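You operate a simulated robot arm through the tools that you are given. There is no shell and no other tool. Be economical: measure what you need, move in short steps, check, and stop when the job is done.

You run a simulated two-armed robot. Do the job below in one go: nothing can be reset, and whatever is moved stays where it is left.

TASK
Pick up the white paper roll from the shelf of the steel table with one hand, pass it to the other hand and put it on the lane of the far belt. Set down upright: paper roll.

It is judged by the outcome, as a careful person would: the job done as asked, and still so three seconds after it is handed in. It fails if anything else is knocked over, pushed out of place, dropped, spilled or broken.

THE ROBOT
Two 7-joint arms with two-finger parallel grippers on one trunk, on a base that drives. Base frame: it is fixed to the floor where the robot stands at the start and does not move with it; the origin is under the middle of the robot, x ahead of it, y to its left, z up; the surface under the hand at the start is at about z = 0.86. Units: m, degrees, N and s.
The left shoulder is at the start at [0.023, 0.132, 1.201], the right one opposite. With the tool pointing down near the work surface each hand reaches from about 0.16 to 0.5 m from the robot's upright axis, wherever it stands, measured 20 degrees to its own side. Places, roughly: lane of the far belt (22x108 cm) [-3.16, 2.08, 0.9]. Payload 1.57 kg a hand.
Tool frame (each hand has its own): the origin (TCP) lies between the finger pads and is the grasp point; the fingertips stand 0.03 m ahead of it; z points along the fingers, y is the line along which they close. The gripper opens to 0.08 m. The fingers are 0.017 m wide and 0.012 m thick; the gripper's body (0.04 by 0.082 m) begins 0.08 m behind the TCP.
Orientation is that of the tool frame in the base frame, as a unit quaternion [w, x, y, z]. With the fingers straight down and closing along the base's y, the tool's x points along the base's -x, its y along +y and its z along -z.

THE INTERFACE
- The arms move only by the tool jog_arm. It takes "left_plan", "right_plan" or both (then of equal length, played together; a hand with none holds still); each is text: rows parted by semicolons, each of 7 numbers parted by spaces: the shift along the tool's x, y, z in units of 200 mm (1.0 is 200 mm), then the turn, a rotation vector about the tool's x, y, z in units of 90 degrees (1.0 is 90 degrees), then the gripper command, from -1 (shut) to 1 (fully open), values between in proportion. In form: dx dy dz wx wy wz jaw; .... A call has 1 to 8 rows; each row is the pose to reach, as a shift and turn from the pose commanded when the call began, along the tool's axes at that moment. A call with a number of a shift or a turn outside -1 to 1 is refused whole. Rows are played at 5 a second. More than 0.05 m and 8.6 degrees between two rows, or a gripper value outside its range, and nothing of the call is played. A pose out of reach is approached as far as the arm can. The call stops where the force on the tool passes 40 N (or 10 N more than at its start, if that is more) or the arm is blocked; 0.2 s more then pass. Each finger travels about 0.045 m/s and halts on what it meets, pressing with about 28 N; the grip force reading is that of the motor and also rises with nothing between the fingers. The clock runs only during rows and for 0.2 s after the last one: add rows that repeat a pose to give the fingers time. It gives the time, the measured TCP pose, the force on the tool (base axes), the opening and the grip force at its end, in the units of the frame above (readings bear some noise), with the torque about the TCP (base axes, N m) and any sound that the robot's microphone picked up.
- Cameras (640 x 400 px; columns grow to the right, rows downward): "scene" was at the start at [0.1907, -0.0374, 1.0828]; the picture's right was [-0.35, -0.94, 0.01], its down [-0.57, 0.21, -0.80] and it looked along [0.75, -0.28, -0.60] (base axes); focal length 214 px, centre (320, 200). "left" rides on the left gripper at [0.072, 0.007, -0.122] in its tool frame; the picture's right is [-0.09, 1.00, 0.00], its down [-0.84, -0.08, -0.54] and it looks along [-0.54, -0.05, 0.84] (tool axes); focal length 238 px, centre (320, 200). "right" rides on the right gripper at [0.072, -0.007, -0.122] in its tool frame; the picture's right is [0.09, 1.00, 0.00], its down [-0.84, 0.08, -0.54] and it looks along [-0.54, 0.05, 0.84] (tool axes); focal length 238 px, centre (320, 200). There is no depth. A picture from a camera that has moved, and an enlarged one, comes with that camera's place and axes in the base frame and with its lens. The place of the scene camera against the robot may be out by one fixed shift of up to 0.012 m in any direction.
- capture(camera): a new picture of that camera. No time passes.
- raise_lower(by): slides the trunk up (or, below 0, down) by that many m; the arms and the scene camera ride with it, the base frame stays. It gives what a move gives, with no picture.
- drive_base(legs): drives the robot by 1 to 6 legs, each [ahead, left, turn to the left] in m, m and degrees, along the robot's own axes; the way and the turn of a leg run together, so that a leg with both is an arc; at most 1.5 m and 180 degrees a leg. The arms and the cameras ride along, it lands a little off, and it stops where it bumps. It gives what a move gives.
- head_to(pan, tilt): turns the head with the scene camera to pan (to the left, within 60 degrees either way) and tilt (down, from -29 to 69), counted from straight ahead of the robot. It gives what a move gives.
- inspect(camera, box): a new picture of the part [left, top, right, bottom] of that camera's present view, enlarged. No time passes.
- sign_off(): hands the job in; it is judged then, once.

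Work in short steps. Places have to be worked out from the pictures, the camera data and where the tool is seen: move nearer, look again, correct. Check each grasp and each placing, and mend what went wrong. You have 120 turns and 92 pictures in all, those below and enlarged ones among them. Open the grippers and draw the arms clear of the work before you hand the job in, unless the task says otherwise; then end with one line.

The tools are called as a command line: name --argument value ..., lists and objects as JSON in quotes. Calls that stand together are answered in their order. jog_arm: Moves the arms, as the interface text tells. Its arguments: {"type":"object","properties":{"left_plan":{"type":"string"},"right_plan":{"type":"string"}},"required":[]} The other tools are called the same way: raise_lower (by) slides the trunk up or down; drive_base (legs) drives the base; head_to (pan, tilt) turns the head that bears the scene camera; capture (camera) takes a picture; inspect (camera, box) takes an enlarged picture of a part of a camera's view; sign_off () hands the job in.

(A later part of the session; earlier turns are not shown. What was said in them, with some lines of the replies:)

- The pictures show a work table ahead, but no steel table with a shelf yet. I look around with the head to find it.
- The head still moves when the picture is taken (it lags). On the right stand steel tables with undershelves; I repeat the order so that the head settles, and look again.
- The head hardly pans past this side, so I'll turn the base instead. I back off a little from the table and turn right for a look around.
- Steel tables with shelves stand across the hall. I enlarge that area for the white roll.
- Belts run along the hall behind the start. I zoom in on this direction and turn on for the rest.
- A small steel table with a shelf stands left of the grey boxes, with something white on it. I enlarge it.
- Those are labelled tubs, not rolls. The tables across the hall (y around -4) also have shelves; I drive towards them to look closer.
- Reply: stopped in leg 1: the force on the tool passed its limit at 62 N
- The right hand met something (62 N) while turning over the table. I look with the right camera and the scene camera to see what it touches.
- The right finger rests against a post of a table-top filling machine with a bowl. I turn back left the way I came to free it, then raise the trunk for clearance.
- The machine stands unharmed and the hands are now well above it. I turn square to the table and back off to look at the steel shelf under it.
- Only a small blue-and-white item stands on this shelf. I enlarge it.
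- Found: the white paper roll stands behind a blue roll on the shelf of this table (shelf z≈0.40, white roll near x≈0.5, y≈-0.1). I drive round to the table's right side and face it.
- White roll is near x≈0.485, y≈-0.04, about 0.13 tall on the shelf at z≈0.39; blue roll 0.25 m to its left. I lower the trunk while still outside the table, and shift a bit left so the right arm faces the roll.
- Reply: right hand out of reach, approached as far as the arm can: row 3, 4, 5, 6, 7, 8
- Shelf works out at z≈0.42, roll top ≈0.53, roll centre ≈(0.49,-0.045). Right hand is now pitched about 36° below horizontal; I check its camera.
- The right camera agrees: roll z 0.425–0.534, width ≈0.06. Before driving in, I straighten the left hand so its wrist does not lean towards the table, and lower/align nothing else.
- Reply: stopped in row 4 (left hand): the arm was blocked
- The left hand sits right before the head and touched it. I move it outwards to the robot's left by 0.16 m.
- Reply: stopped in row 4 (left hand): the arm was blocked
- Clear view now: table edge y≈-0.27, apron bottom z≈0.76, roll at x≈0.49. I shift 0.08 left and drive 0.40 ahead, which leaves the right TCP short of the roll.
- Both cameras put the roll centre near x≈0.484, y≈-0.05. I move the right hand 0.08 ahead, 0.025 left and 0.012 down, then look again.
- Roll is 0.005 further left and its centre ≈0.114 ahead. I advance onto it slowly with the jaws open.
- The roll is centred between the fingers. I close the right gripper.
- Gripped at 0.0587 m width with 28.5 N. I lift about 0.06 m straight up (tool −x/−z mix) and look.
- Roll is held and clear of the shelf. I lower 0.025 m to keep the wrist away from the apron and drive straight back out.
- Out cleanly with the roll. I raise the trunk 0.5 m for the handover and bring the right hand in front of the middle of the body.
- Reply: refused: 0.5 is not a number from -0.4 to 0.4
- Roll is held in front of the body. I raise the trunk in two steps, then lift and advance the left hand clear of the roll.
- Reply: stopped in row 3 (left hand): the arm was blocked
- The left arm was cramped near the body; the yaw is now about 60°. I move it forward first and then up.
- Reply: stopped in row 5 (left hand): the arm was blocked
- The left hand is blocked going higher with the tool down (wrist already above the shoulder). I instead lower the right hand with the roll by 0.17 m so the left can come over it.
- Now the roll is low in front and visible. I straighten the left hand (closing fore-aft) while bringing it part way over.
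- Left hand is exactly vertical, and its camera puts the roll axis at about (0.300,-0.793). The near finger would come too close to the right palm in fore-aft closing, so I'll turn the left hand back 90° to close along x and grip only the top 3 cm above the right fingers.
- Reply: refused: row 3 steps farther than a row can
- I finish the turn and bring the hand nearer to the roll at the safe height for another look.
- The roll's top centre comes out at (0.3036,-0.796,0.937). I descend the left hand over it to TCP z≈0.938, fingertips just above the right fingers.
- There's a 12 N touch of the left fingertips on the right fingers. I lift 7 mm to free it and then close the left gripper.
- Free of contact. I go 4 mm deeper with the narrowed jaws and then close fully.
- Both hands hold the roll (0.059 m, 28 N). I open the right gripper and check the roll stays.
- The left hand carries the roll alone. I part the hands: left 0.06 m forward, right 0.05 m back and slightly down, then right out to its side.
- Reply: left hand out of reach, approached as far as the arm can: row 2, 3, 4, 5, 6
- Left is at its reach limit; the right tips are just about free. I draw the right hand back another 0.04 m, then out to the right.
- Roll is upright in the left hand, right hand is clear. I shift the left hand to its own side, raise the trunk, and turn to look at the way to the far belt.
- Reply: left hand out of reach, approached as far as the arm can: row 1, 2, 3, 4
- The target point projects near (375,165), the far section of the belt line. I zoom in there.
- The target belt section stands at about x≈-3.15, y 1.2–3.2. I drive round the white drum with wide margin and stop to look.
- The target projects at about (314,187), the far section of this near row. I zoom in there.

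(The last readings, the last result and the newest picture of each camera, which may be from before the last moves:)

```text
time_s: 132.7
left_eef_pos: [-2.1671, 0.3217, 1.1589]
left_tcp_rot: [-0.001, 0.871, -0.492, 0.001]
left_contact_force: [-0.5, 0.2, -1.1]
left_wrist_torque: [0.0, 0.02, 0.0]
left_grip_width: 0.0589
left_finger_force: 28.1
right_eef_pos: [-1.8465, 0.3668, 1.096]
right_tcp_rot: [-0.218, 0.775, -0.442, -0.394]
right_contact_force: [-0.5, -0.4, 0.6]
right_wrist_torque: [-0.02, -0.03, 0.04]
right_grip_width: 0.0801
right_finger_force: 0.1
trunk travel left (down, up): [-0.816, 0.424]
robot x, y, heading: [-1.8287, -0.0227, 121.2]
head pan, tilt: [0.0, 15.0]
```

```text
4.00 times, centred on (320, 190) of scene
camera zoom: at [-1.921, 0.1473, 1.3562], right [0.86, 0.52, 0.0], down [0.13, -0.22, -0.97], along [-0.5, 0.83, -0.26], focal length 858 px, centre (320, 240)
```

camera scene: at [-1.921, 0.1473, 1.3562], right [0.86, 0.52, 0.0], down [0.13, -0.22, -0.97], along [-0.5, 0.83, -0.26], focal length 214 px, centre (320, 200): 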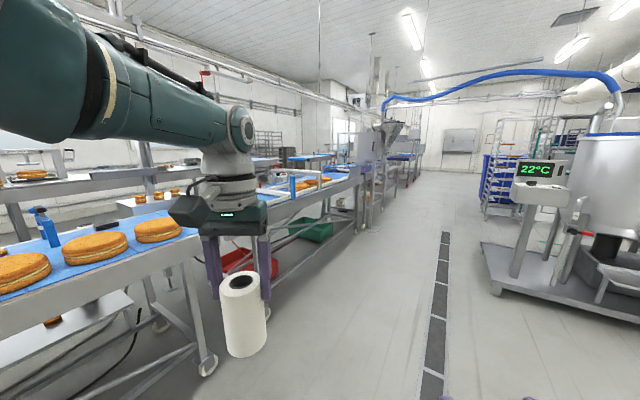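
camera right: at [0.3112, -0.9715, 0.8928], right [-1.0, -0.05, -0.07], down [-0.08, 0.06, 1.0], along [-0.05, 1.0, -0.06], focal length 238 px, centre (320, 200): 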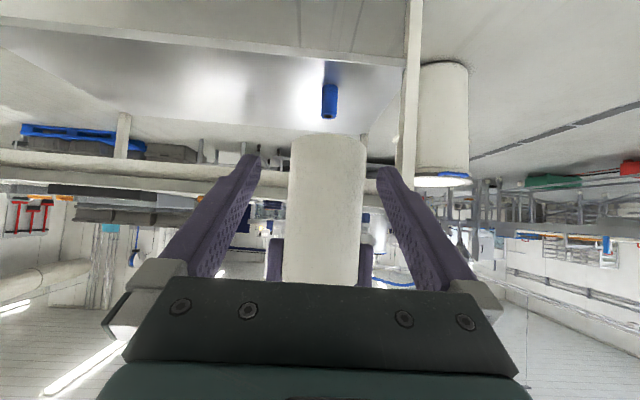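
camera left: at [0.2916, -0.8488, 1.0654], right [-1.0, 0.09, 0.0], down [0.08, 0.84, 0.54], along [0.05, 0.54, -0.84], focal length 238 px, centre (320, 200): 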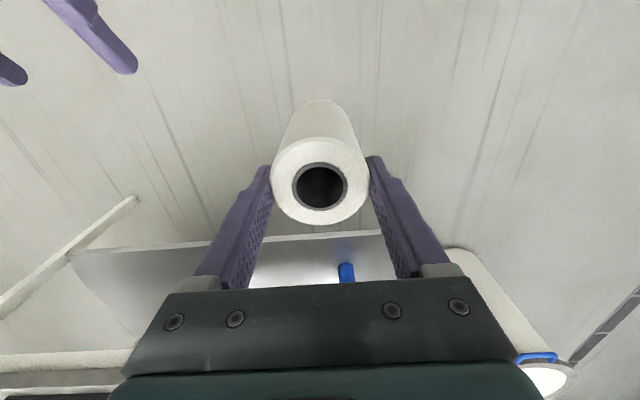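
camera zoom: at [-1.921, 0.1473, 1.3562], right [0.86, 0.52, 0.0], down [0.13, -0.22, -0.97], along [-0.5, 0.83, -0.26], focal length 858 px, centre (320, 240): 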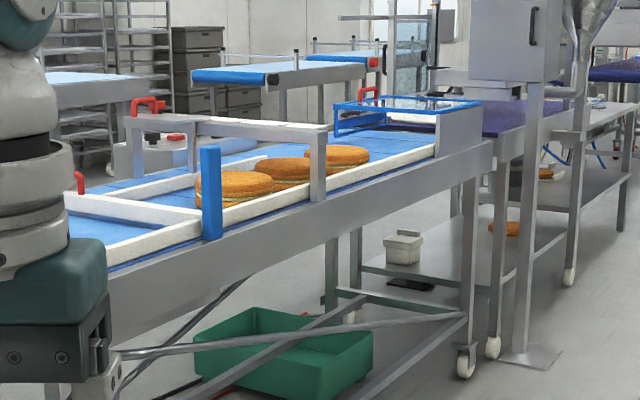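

The lane in front carries three cakes, with free belt beside them. I drive up alongside and then face the belt squarely.

drive_base --legs '[[0, 0, -21], [1.5, 0, 0], [0, 0, 80]]'

head_to --pan -10 --tilt 25

capture --camera "scene"

```text
time_s: 144.8
left_eef_pos: [-2.5524, 1.3425, 1.1587]
left_tcp_rot: [0.0, 1.0, 0.001, 0.001]
left_contact_force: [-0.4, 0.4, -1.5]
left_wrist_torque: [-0.01, -0.03, 0.0]
left_grip_width: 0.0588
left_finger_force: 28.1
right_eef_pos: [-2.4257, 1.6416, 1.0962]
right_tcp_rot: [0.006, 0.893, -0.001, -0.451]
right_contact_force: [0.6, 0.6, -0.3]
right_wrist_torque: [-0.01, 0.0, -0.01]
right_grip_width: 0.0798
right_finger_force: 0.1
trunk travel left (down, up): [-0.816, 0.424]
robot x, y, heading: [-2.0855, 1.4606, -179.8]
head pan, tilt: [0.0, 15.0]
```

```text
time_s: 145.5
left_eef_pos: [-2.5512, 1.3433, 1.1589]
left_tcp_rot: [-0.001, 1.0, 0.002, 0.001]
left_contact_force: [-0.2, -0.6, -1.1]
left_wrist_torque: [-0.01, -0.02, 0.0]
left_grip_width: 0.0587
left_finger_force: 27.8
right_eef_pos: [-2.4267, 1.6414, 1.0964]
right_tcp_rot: [0.005, 0.893, -0.001, -0.45]
right_contact_force: [-0.4, 0.2, -0.1]
right_wrist_torque: [-0.02, -0.01, 0.01]
right_grip_width: 0.0801
right_finger_force: 0.1
trunk travel left (down, up): [-0.816, 0.424]
robot x, y, heading: [-2.0835, 1.4581, -179.7]
head pan, tilt: [-10.0, 25.0]
```

```text
35 pictures are left
camera scene: at [-2.2706, 1.4752, 1.34], right [0.17, 0.99, 0.0], down [0.42, -0.07, -0.91], along [-0.89, 0.15, -0.42], focal length 214 px, centre (320, 200)
```

scene: 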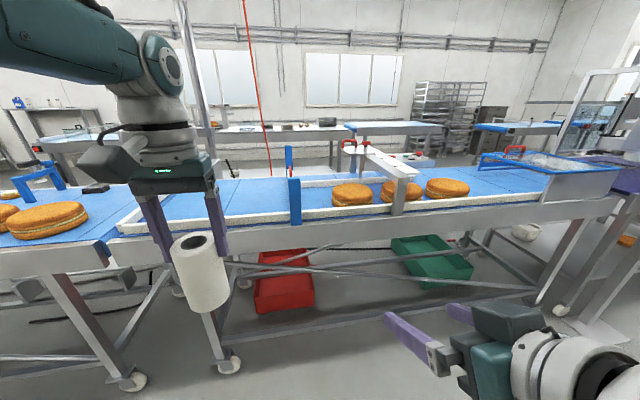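

Now the belt is plainly visible: three cakes on the lane, free lane at both ends. I zoom in to see its guides.

inspect --camera "scene" --box '[270, 130, 510, 250]'

inspect --camera "scene" --box '[100, 150, 340, 270]'

```text
2.67 times, centred on (390, 190) of scene
camera zoom: at [-2.2706, 1.4752, 1.34], right [0.17, 0.99, 0.0], down [0.42, -0.07, -0.91], along [-0.89, 0.15, -0.42], focal length 572 px, centre (133, 227)
```

zoom: 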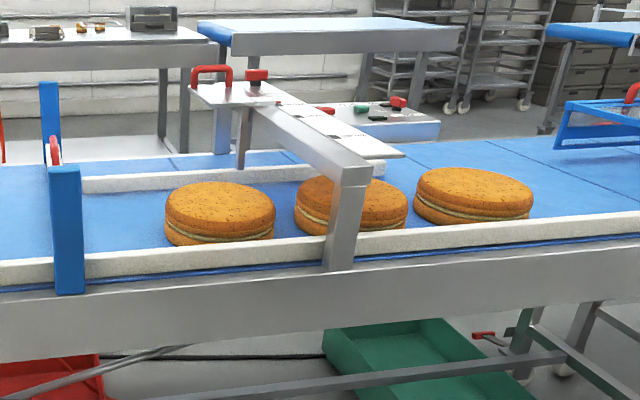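

```text
2.67 times, centred on (220, 210) of scene
camera zoom: at [-2.2706, 1.4752, 1.34], right [0.17, 0.99, 0.0], down [0.42, -0.07, -0.91], along [-0.89, 0.15, -0.42], focal length 572 px, centre (587, 173)
```

zoom: 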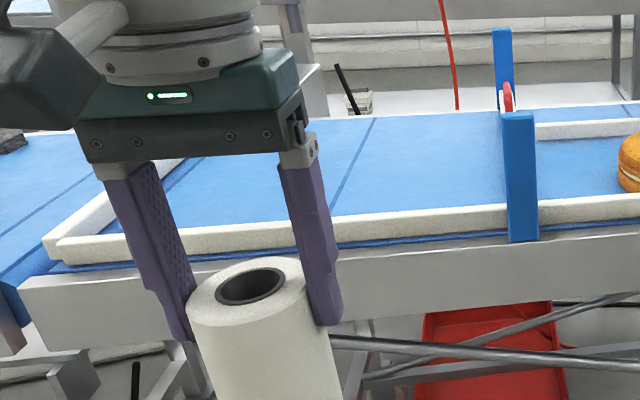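

Free lane lies beyond the third cake, around (-3.16, 2.5). I first raise the right hand clear, then drive sideways so the left hand faces that spot.

jog_arm --right_plan "-0.114 0 -0.084 0 0 0 1; -0.228 0 -0.168 0 0 0 1; -0.342 0 -0.252 0 0 0 1; -0.456 0 -0.336 0 0 0 1; -0.57 0 -0.42 0 0 0 1; -0.684 0 -0.504 0 0 0 1; -0.684 0 -0.504 0 0 0 1"

drive_base --legs '[[0, -1.15, 0]]'

head_to --pan 10 --tilt 30

capture --camera "scene"

```text
time_s: 147.1
left_eef_pos: [-2.5531, 1.3429, 1.1578]
left_tcp_rot: [-0.001, 1.0, 0.001, 0.002]
left_contact_force: [0.0, 0.4, -1.0]
left_wrist_torque: [-0.02, -0.01, -0.01]
left_grip_width: 0.059
left_finger_force: 27.9
right_eef_pos: [-2.4592, 1.641, 1.2565]
right_tcp_rot: [0.006, 0.892, 0.0, -0.451]
right_contact_force: [0.0, 0.1, 0.6]
right_wrist_torque: [0.05, 0.01, 0.02]
right_grip_width: 0.0798
right_finger_force: 0.1
right hand out of reach, approached as far as the arm can: row 4, 5, 6, 7
trunk travel left (down, up): [-0.816, 0.424]
robot x, y, heading: [-2.0859, 1.4593, -179.7]
head pan, tilt: [-10.0, 25.0]
```

```text
time_s: 152.9
left_eef_pos: [-2.5616, 2.487, 1.1593]
left_tcp_rot: [-0.001, 1.0, 0.004, 0.0]
left_contact_force: [0.5, 0.3, -1.9]
left_wrist_torque: [0.05, -0.01, 0.0]
left_grip_width: 0.0588
left_finger_force: 28.0
right_eef_pos: [-2.4688, 2.7873, 1.2555]
right_tcp_rot: [0.007, 0.892, 0.001, -0.451]
right_contact_force: [0.6, -0.2, -1.1]
right_wrist_torque: [-0.01, -0.03, -0.02]
right_grip_width: 0.08
right_finger_force: 0.1
trunk travel left (down, up): [-0.816, 0.424]
robot x, y, heading: [-2.098, 2.6061, -179.2]
head pan, tilt: [-10.0, 25.0]
```

```text
time_s: 153.7
left_eef_pos: [-2.5604, 2.4879, 1.1581]
left_tcp_rot: [-0.001, 1.0, 0.004, 0.001]
left_contact_force: [-0.4, -0.6, -0.8]
left_wrist_torque: [0.03, -0.01, 0.04]
left_grip_width: 0.0589
left_finger_force: 28.2
right_eef_pos: [-2.4696, 2.786, 1.2566]
right_tcp_rot: [0.007, 0.892, 0.001, -0.452]
right_contact_force: [1.2, -0.6, -0.1]
right_wrist_torque: [-0.01, -0.03, 0.01]
right_grip_width: 0.0798
right_finger_force: 0.0
trunk travel left (down, up): [-0.816, 0.424]
robot x, y, heading: [-2.0928, 2.6073, -179.2]
head pan, tilt: [10.0, 30.0]
```

```text
32 pictures are left
camera scene: at [-2.2775, 2.5893, 1.332], right [-0.18, 0.98, 0.0], down [0.49, 0.09, -0.87], along [-0.85, -0.16, -0.5], focal length 214 px, centre (320, 200)
```

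scene: 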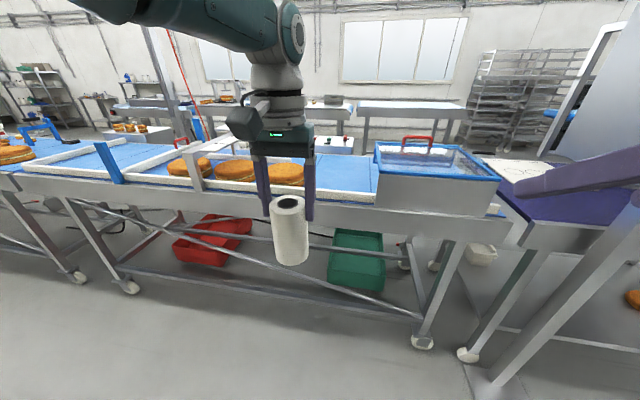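

Free lane spans y≈2.35–2.62 between the third cake and the blue-rimmed guard; I aim at (-3.16, 2.50). I drive 0.58 m ahead with the roll bottom at z≈1.05, above everything there.

drive_base --legs '[[0.35, -0.01, 0]]'

drive_base --legs '[[0.22, 0, 0]]'

capture --camera "scene"

capture --camera "left"

```text
time_s: 156.0
left_eef_pos: [-2.9136, 2.4951, 1.159]
left_tcp_rot: [-0.001, 1.0, 0.003, 0.001]
left_contact_force: [0.1, 0.0, -2.6]
left_wrist_torque: [0.0, 0.01, 0.03]
left_grip_width: 0.0588
left_finger_force: 28.5
right_eef_pos: [-2.8197, 2.7942, 1.2565]
right_tcp_rot: [0.007, 0.893, 0.001, -0.451]
right_contact_force: [0.1, -0.2, 0.1]
right_wrist_torque: [0.0, -0.02, 0.01]
right_grip_width: 0.0801
right_finger_force: 0.1
trunk travel left (down, up): [-0.816, 0.424]
robot x, y, heading: [-2.4458, 2.6116, -179.7]
head pan, tilt: [10.0, 30.0]
```

```text
time_s: 157.7
left_eef_pos: [-3.1333, 2.4926, 1.1588]
left_tcp_rot: [-0.001, 1.0, 0.003, 0.001]
left_contact_force: [0.4, -0.3, -1.0]
left_wrist_torque: [-0.02, 0.03, 0.01]
left_grip_width: 0.0588
left_finger_force: 28.0
right_eef_pos: [-3.0405, 2.7941, 1.256]
right_tcp_rot: [0.006, 0.893, -0.001, -0.451]
right_contact_force: [0.7, 0.6, -0.1]
right_wrist_torque: [-0.01, 0.01, 0.0]
right_grip_width: 0.0798
right_finger_force: 0.0
trunk travel left (down, up): [-0.816, 0.424]
robot x, y, heading: [-2.6638, 2.6138, -179.4]
head pan, tilt: [10.0, 30.0]
```

```text
31 pictures are left
camera scene: at [-2.8496, 2.5949, 1.332], right [-0.18, 0.98, 0.0], down [0.49, 0.09, -0.87], along [-0.85, -0.16, -0.5], focal length 214 px, centre (320, 200)
```

scene: 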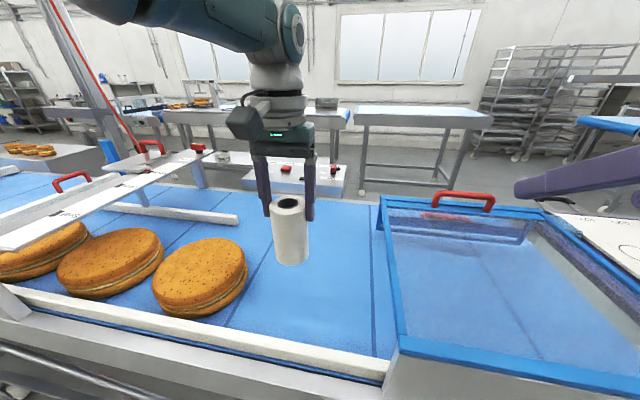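

```text
30 pictures are left
camera left: at [-3.0605, 2.4879, 1.2808], right [-0.09, -1.0, 0.0], down [-0.84, 0.07, 0.54], along [-0.54, 0.05, -0.84], focal length 238 px, centre (320, 200)
```

left: 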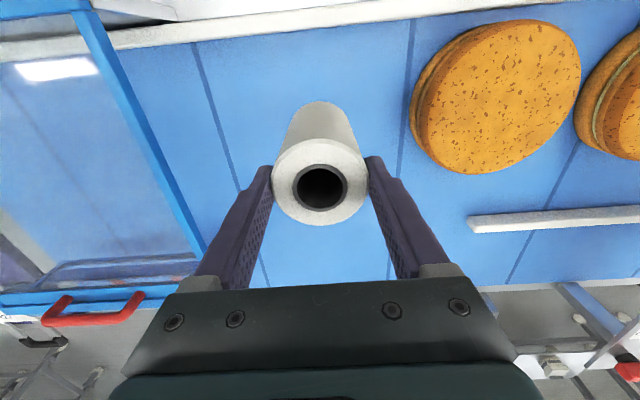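

The drop spot is well inside the lane, 0.1 m clear of the cake and the guard. I move 0.025 m further in, and lower the left hand to TCP z≈1.03.

drive_base --legs '[[0.025, 0, 0]]'

jog_arm --left_plan "0 0 0.12 0 0 0 -1; 0 0 0.24 0 0 0 -1; 0 0 0.36 0 0 0 -1; 0 0 0.48 0 0 0 -1; 0 0 0.58 0 0 0 -1; 0 0 0.645 0 0 0 -1; 0 0 0.645 0 0 0 -1"

capture --camera "left"

capture --camera "scene"

```text
time_s: 158.5
left_eef_pos: [-3.1573, 2.4933, 1.1589]
left_tcp_rot: [0.0, 1.0, 0.003, 0.001]
left_contact_force: [-0.2, 0.2, -1.3]
left_wrist_torque: [0.01, -0.02, 0.0]
left_grip_width: 0.0589
left_finger_force: 28.0
right_eef_pos: [-3.0641, 2.794, 1.2562]
right_tcp_rot: [0.006, 0.893, -0.001, -0.451]
right_contact_force: [-0.3, 0.4, -0.4]
right_wrist_torque: [0.03, -0.02, -0.04]
right_grip_width: 0.0799
right_finger_force: 0.1
trunk travel left (down, up): [-0.816, 0.424]
robot x, y, heading: [-2.6946, 2.6116, -179.4]
head pan, tilt: [10.0, 30.0]
```

```text
time_s: 160.1
left_eef_pos: [-3.1286, 2.4866, 1.0484]
left_tcp_rot: [0.0, 1.0, 0.002, 0.001]
left_contact_force: [0.0, -0.1, -1.5]
left_wrist_torque: [0.0, -0.05, -0.03]
left_grip_width: 0.0586
left_finger_force: 28.4
left hand out of reach, approached as far as the arm can: row 2, 3, 4, 5, 6, 7
right_eef_pos: [-3.0646, 2.7931, 1.2563]
right_tcp_rot: [0.006, 0.893, 0.0, -0.451]
right_contact_force: [0.7, 0.8, -0.1]
right_wrist_torque: [0.0, 0.01, 0.0]
right_grip_width: 0.0803
right_finger_force: 0.0
trunk travel left (down, up): [-0.816, 0.424]
robot x, y, heading: [-2.695, 2.6139, -179.6]
head pan, tilt: [10.0, 30.0]
```

```text
29 pictures are left
camera left: at [-3.0564, 2.4808, 1.1712], right [-0.09, -1.0, 0.0], down [-0.84, 0.07, 0.54], along [-0.54, 0.05, -0.84], focal length 238 px, centre (320, 200)
```

left: 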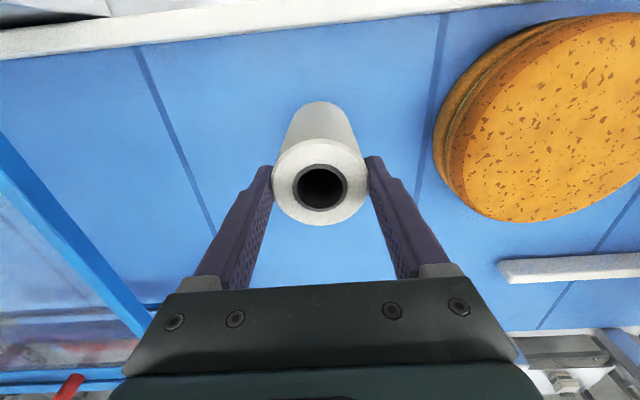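

```text
28 pictures are left
camera scene: at [-2.8743, 2.5947, 1.332], right [-0.18, 0.98, 0.0], down [0.49, 0.09, -0.87], along [-0.85, -0.16, -0.5], focal length 214 px, centre (320, 200)
```

scene: 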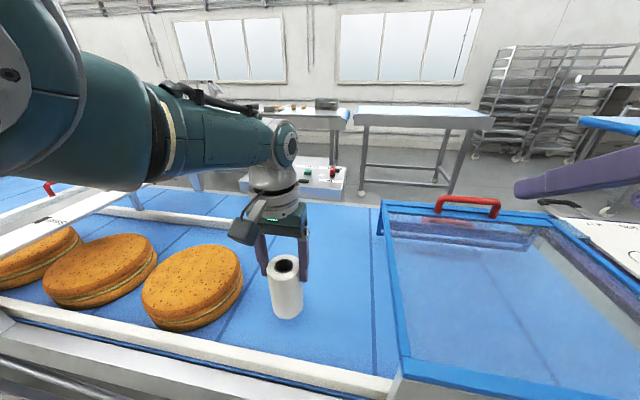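

Arm reach limits the last bit, so I use the trunk. I nudge 0.02 m ahead and lower the trunk 0.03 m, watching the force.

drive_base --legs '[[0.02, 0, 0]]'

raise_lower --by -0.025

inspect --camera "scene" --box '[200, 180, 400, 380]'

```text
time_s: 160.9
left_eef_pos: [-3.1488, 2.4858, 1.0487]
left_tcp_rot: [-0.001, 1.0, 0.002, 0.001]
left_contact_force: [-0.5, 0.1, -1.6]
left_wrist_torque: [0.03, 0.03, 0.01]
left_grip_width: 0.0587
left_finger_force: 28.0
right_eef_pos: [-3.0846, 2.7931, 1.2559]
right_tcp_rot: [0.006, 0.892, -0.001, -0.451]
right_contact_force: [-0.1, 0.6, -0.3]
right_wrist_torque: [0.01, -0.03, 0.01]
right_grip_width: 0.0802
right_finger_force: 0.0
trunk travel left (down, up): [-0.816, 0.424]
robot x, y, heading: [-2.7129, 2.615, -179.8]
head pan, tilt: [10.0, 30.0]
```

```text
time_s: 161.6
left_eef_pos: [-3.148, 2.4854, 1.0226]
left_tcp_rot: [-0.001, 1.0, 0.003, 0.001]
left_contact_force: [0.4, -0.6, 0.3]
left_wrist_torque: [0.01, -0.03, 0.02]
left_grip_width: 0.0589
left_finger_force: 28.1
right_eef_pos: [-3.0845, 2.793, 1.231]
right_tcp_rot: [0.006, 0.893, -0.001, -0.45]
right_contact_force: [0.1, -0.1, -0.3]
right_wrist_torque: [0.0, -0.01, 0.01]
right_grip_width: 0.0802
right_finger_force: 0.0
trunk travel left (down, up): [-0.791, 0.449]
robot x, y, heading: [-2.7058, 2.6118, -179.5]
head pan, tilt: [10.0, 30.0]
```

```text
2.00 times, centred on (300, 280) of scene
camera zoom: at [-2.8943, 2.5946, 1.3069], right [-0.18, 0.98, 0.0], down [0.49, 0.09, -0.87], along [-0.85, -0.16, -0.5], focal length 429 px, centre (360, 40)
```

zoom: 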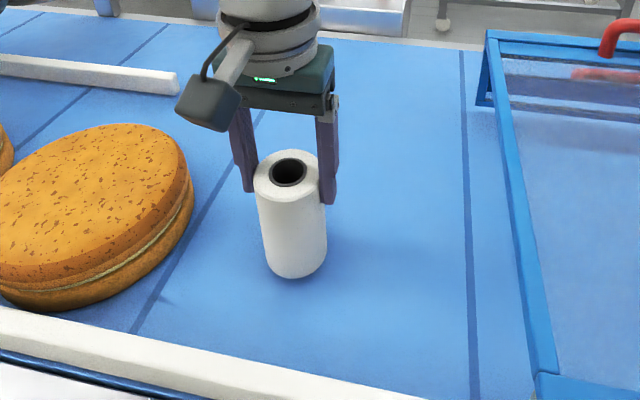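

Still above the belt, close. I lower in small steps until it touches.

raise_lower --by -0.01

inspect --camera "scene" --box '[200, 180, 400, 380]'

```text
time_s: 162.2
left_eef_pos: [-3.1491, 2.4868, 1.0151]
left_tcp_rot: [0.0, 1.0, 0.003, 0.001]
left_contact_force: [0.6, 0.4, -1.5]
left_wrist_torque: [-0.02, -0.04, 0.01]
left_grip_width: 0.0589
left_finger_force: 28.2
right_eef_pos: [-3.0841, 2.7934, 1.2203]
right_tcp_rot: [0.007, 0.892, 0.0, -0.452]
right_contact_force: [-1.1, -0.4, 0.3]
right_wrist_torque: [0.01, 0.0, 0.02]
right_grip_width: 0.0798
right_finger_force: 0.1
trunk travel left (down, up): [-0.781, 0.459]
robot x, y, heading: [-2.712, 2.6113, -179.6]
head pan, tilt: [10.0, 30.0]
```

```text
2.00 times, centred on (300, 280) of scene
camera zoom: at [-2.8943, 2.5946, 1.2969], right [-0.18, 0.98, 0.0], down [0.49, 0.09, -0.87], along [-0.85, -0.16, -0.5], focal length 429 px, centre (360, 40)
```

zoom: 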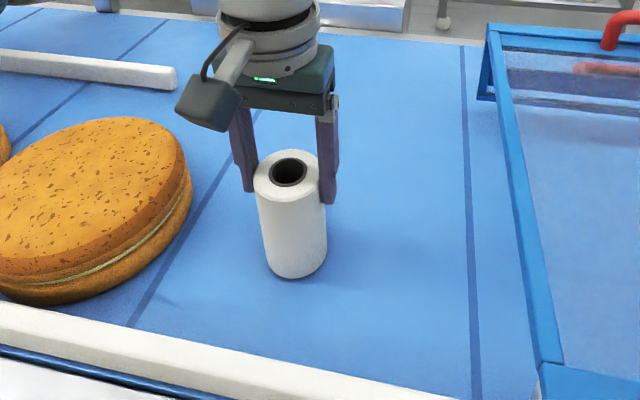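

Not yet touching (force unchanged). Two more steps of 6 mm.

raise_lower --by -0.006

raise_lower --by -0.004

```text
time_s: 162.8
left_eef_pos: [-3.1494, 2.4861, 1.0092]
left_tcp_rot: [-0.001, 1.0, 0.003, 0.0]
left_contact_force: [6.0, 0.3, 16.7]
left_wrist_torque: [0.15, -0.14, -0.08]
left_grip_width: 0.0587
left_finger_force: 27.9
right_eef_pos: [-3.0861, 2.7927, 1.2151]
right_tcp_rot: [0.006, 0.893, -0.001, -0.451]
right_contact_force: [0.3, -0.3, 0.0]
right_wrist_torque: [-0.01, -0.03, -0.01]
right_grip_width: 0.0801
right_finger_force: 0.1
trunk travel left (down, up): [-0.775, 0.465]
robot x, y, heading: [-2.7065, 2.6121, -179.5]
head pan, tilt: [10.0, 30.0]
```

```text
time_s: 163.4
left_eef_pos: [-3.1494, 2.4864, 1.0066]
left_tcp_rot: [0.0, 1.0, 0.003, 0.0]
left_contact_force: [4.2, -1.0, 11.2]
left_wrist_torque: [0.0, 0.02, -0.04]
left_grip_width: 0.0586
left_finger_force: 28.4
right_eef_pos: [-3.0849, 2.7928, 1.211]
right_tcp_rot: [0.006, 0.893, 0.0, -0.451]
right_contact_force: [0.3, 0.3, 0.1]
right_wrist_torque: [0.0, 0.03, -0.01]
right_grip_width: 0.08
right_finger_force: 0.0
trunk travel left (down, up): [-0.771, 0.469]
robot x, y, heading: [-2.7089, 2.6123, -179.5]
head pan, tilt: [10.0, 30.0]
stopped: the force on the tool passed its limit at 41 N (the readings are from after the stop); the commanded pose is now the measured one
```

The roll stands on the belt, pressed with 11 N. I ease 2 mm and open the left gripper.

raise_lower --by 0.002

jog_arm --left_plan "0 0 0 0 0 0 -0.2; 0 0 0 0 0 0 0.5; 0 0 0 0 0 0 1; 0 0 0 0 0 0 1; 0 0 0 0 0 0 1"

capture --camera "left"

```text
time_s: 164.0
left_eef_pos: [-3.1493, 2.486, 1.0073]
left_tcp_rot: [-0.001, 1.0, 0.002, 0.002]
left_contact_force: [0.0, -0.7, -0.8]
left_wrist_torque: [0.0, 0.01, 0.03]
left_grip_width: 0.0587
left_finger_force: 28.0
right_eef_pos: [-3.0863, 2.7933, 1.2145]
right_tcp_rot: [0.005, 0.893, -0.001, -0.45]
right_contact_force: [0.1, 0.6, -0.4]
right_wrist_torque: [-0.01, -0.01, -0.01]
right_grip_width: 0.0798
right_finger_force: 0.1
trunk travel left (down, up): [-0.773, 0.467]
robot x, y, heading: [-2.7106, 2.6104, -179.5]
head pan, tilt: [10.0, 30.0]
```

```text
time_s: 165.2
left_eef_pos: [-3.1495, 2.4866, 1.0081]
left_tcp_rot: [0.0, 1.0, 0.002, 0.0]
left_contact_force: [1.1, -0.2, -0.2]
left_wrist_torque: [0.02, -0.03, 0.0]
left_grip_width: 0.08
left_finger_force: 0.1
right_eef_pos: [-3.0854, 2.7926, 1.2127]
right_tcp_rot: [0.006, 0.892, -0.001, -0.452]
right_contact_force: [-0.6, -0.1, -0.4]
right_wrist_torque: [0.0, 0.04, 0.03]
right_grip_width: 0.0799
right_finger_force: 0.1
trunk travel left (down, up): [-0.773, 0.467]
robot x, y, heading: [-2.7087, 2.6118, -179.4]
head pan, tilt: [10.0, 30.0]
```

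```text
25 pictures are left
camera left: at [-3.0771, 2.4814, 1.1301], right [-0.09, -1.0, 0.0], down [-0.84, 0.07, 0.54], along [-0.54, 0.05, -0.84], focal length 238 px, centre (320, 200)
```

left: 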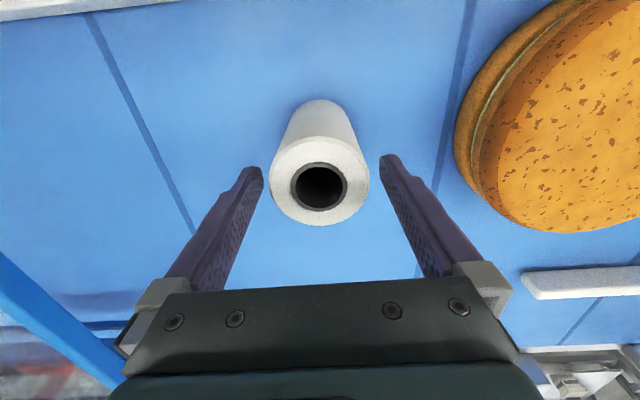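

The roll stands free between the open fingers. I raise the trunk straight up 0.2 m, then back the robot off and look.

raise_lower --by 0.2

drive_base --legs '[[-0.5, 0, 0]]'

capture --camera "scene"

```text
time_s: 167.3
left_eef_pos: [-3.1502, 2.4873, 1.2067]
left_tcp_rot: [0.0, 1.0, 0.002, 0.001]
left_contact_force: [-0.1, -0.3, 0.7]
left_wrist_torque: [0.01, 0.0, 0.03]
left_grip_width: 0.0799
left_finger_force: 0.0
right_eef_pos: [-3.0832, 2.7931, 1.413]
right_tcp_rot: [0.007, 0.893, 0.001, -0.45]
right_contact_force: [1.2, 0.6, 1.0]
right_wrist_torque: [0.01, -0.03, -0.01]
right_grip_width: 0.08
right_finger_force: 0.1
trunk travel left (down, up): [-0.973, 0.267]
robot x, y, heading: [-2.7109, 2.6127, -179.6]
head pan, tilt: [10.0, 30.0]
```

```text
time_s: 170.3
left_eef_pos: [-2.6501, 2.49, 1.2081]
left_tcp_rot: [-0.001, 1.0, 0.004, 0.001]
left_contact_force: [-0.6, -0.9, -0.2]
left_wrist_torque: [0.02, -0.01, 0.0]
left_grip_width: 0.0799
left_finger_force: 0.1
right_eef_pos: [-2.5856, 2.7959, 1.4143]
right_tcp_rot: [0.007, 0.892, 0.001, -0.451]
right_contact_force: [-0.5, -0.1, 1.0]
right_wrist_torque: [0.0, 0.02, 0.04]
right_grip_width: 0.0799
right_finger_force: 0.0
trunk travel left (down, up): [-0.973, 0.267]
robot x, y, heading: [-2.2128, 2.6197, -179.6]
head pan, tilt: [10.0, 30.0]
```

```text
24 pictures are left
camera scene: at [-2.3942, 2.5983, 1.4894], right [-0.18, 0.98, 0.0], down [0.49, 0.09, -0.87], along [-0.85, -0.16, -0.5], focal length 214 px, centre (320, 200)
```

scene: 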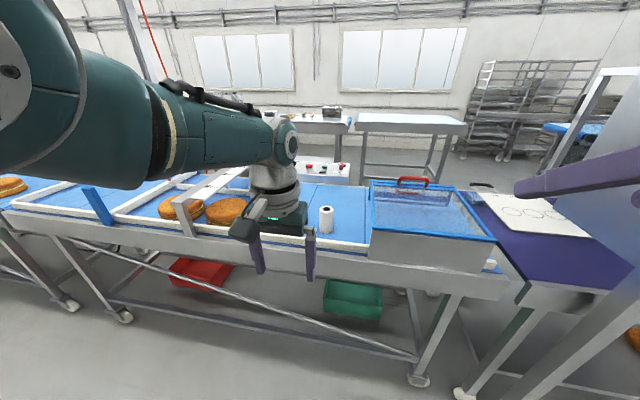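

The paper roll stands upright and alone at about (-3.15, 2.49) on the lane, the cakes and guard are untouched, and both grippers are open and clear. I hand the job in.

sign_off

```text
The job is handed in.
```

The white paper roll was picked from the steel table's shelf with the right hand, passed to the left, and now stands upright on the far belt's lane. On the way, the right finger bumped the post of the filling machine on the table (62 N); in the pictures taken afterwards it was still standing and looked in place.
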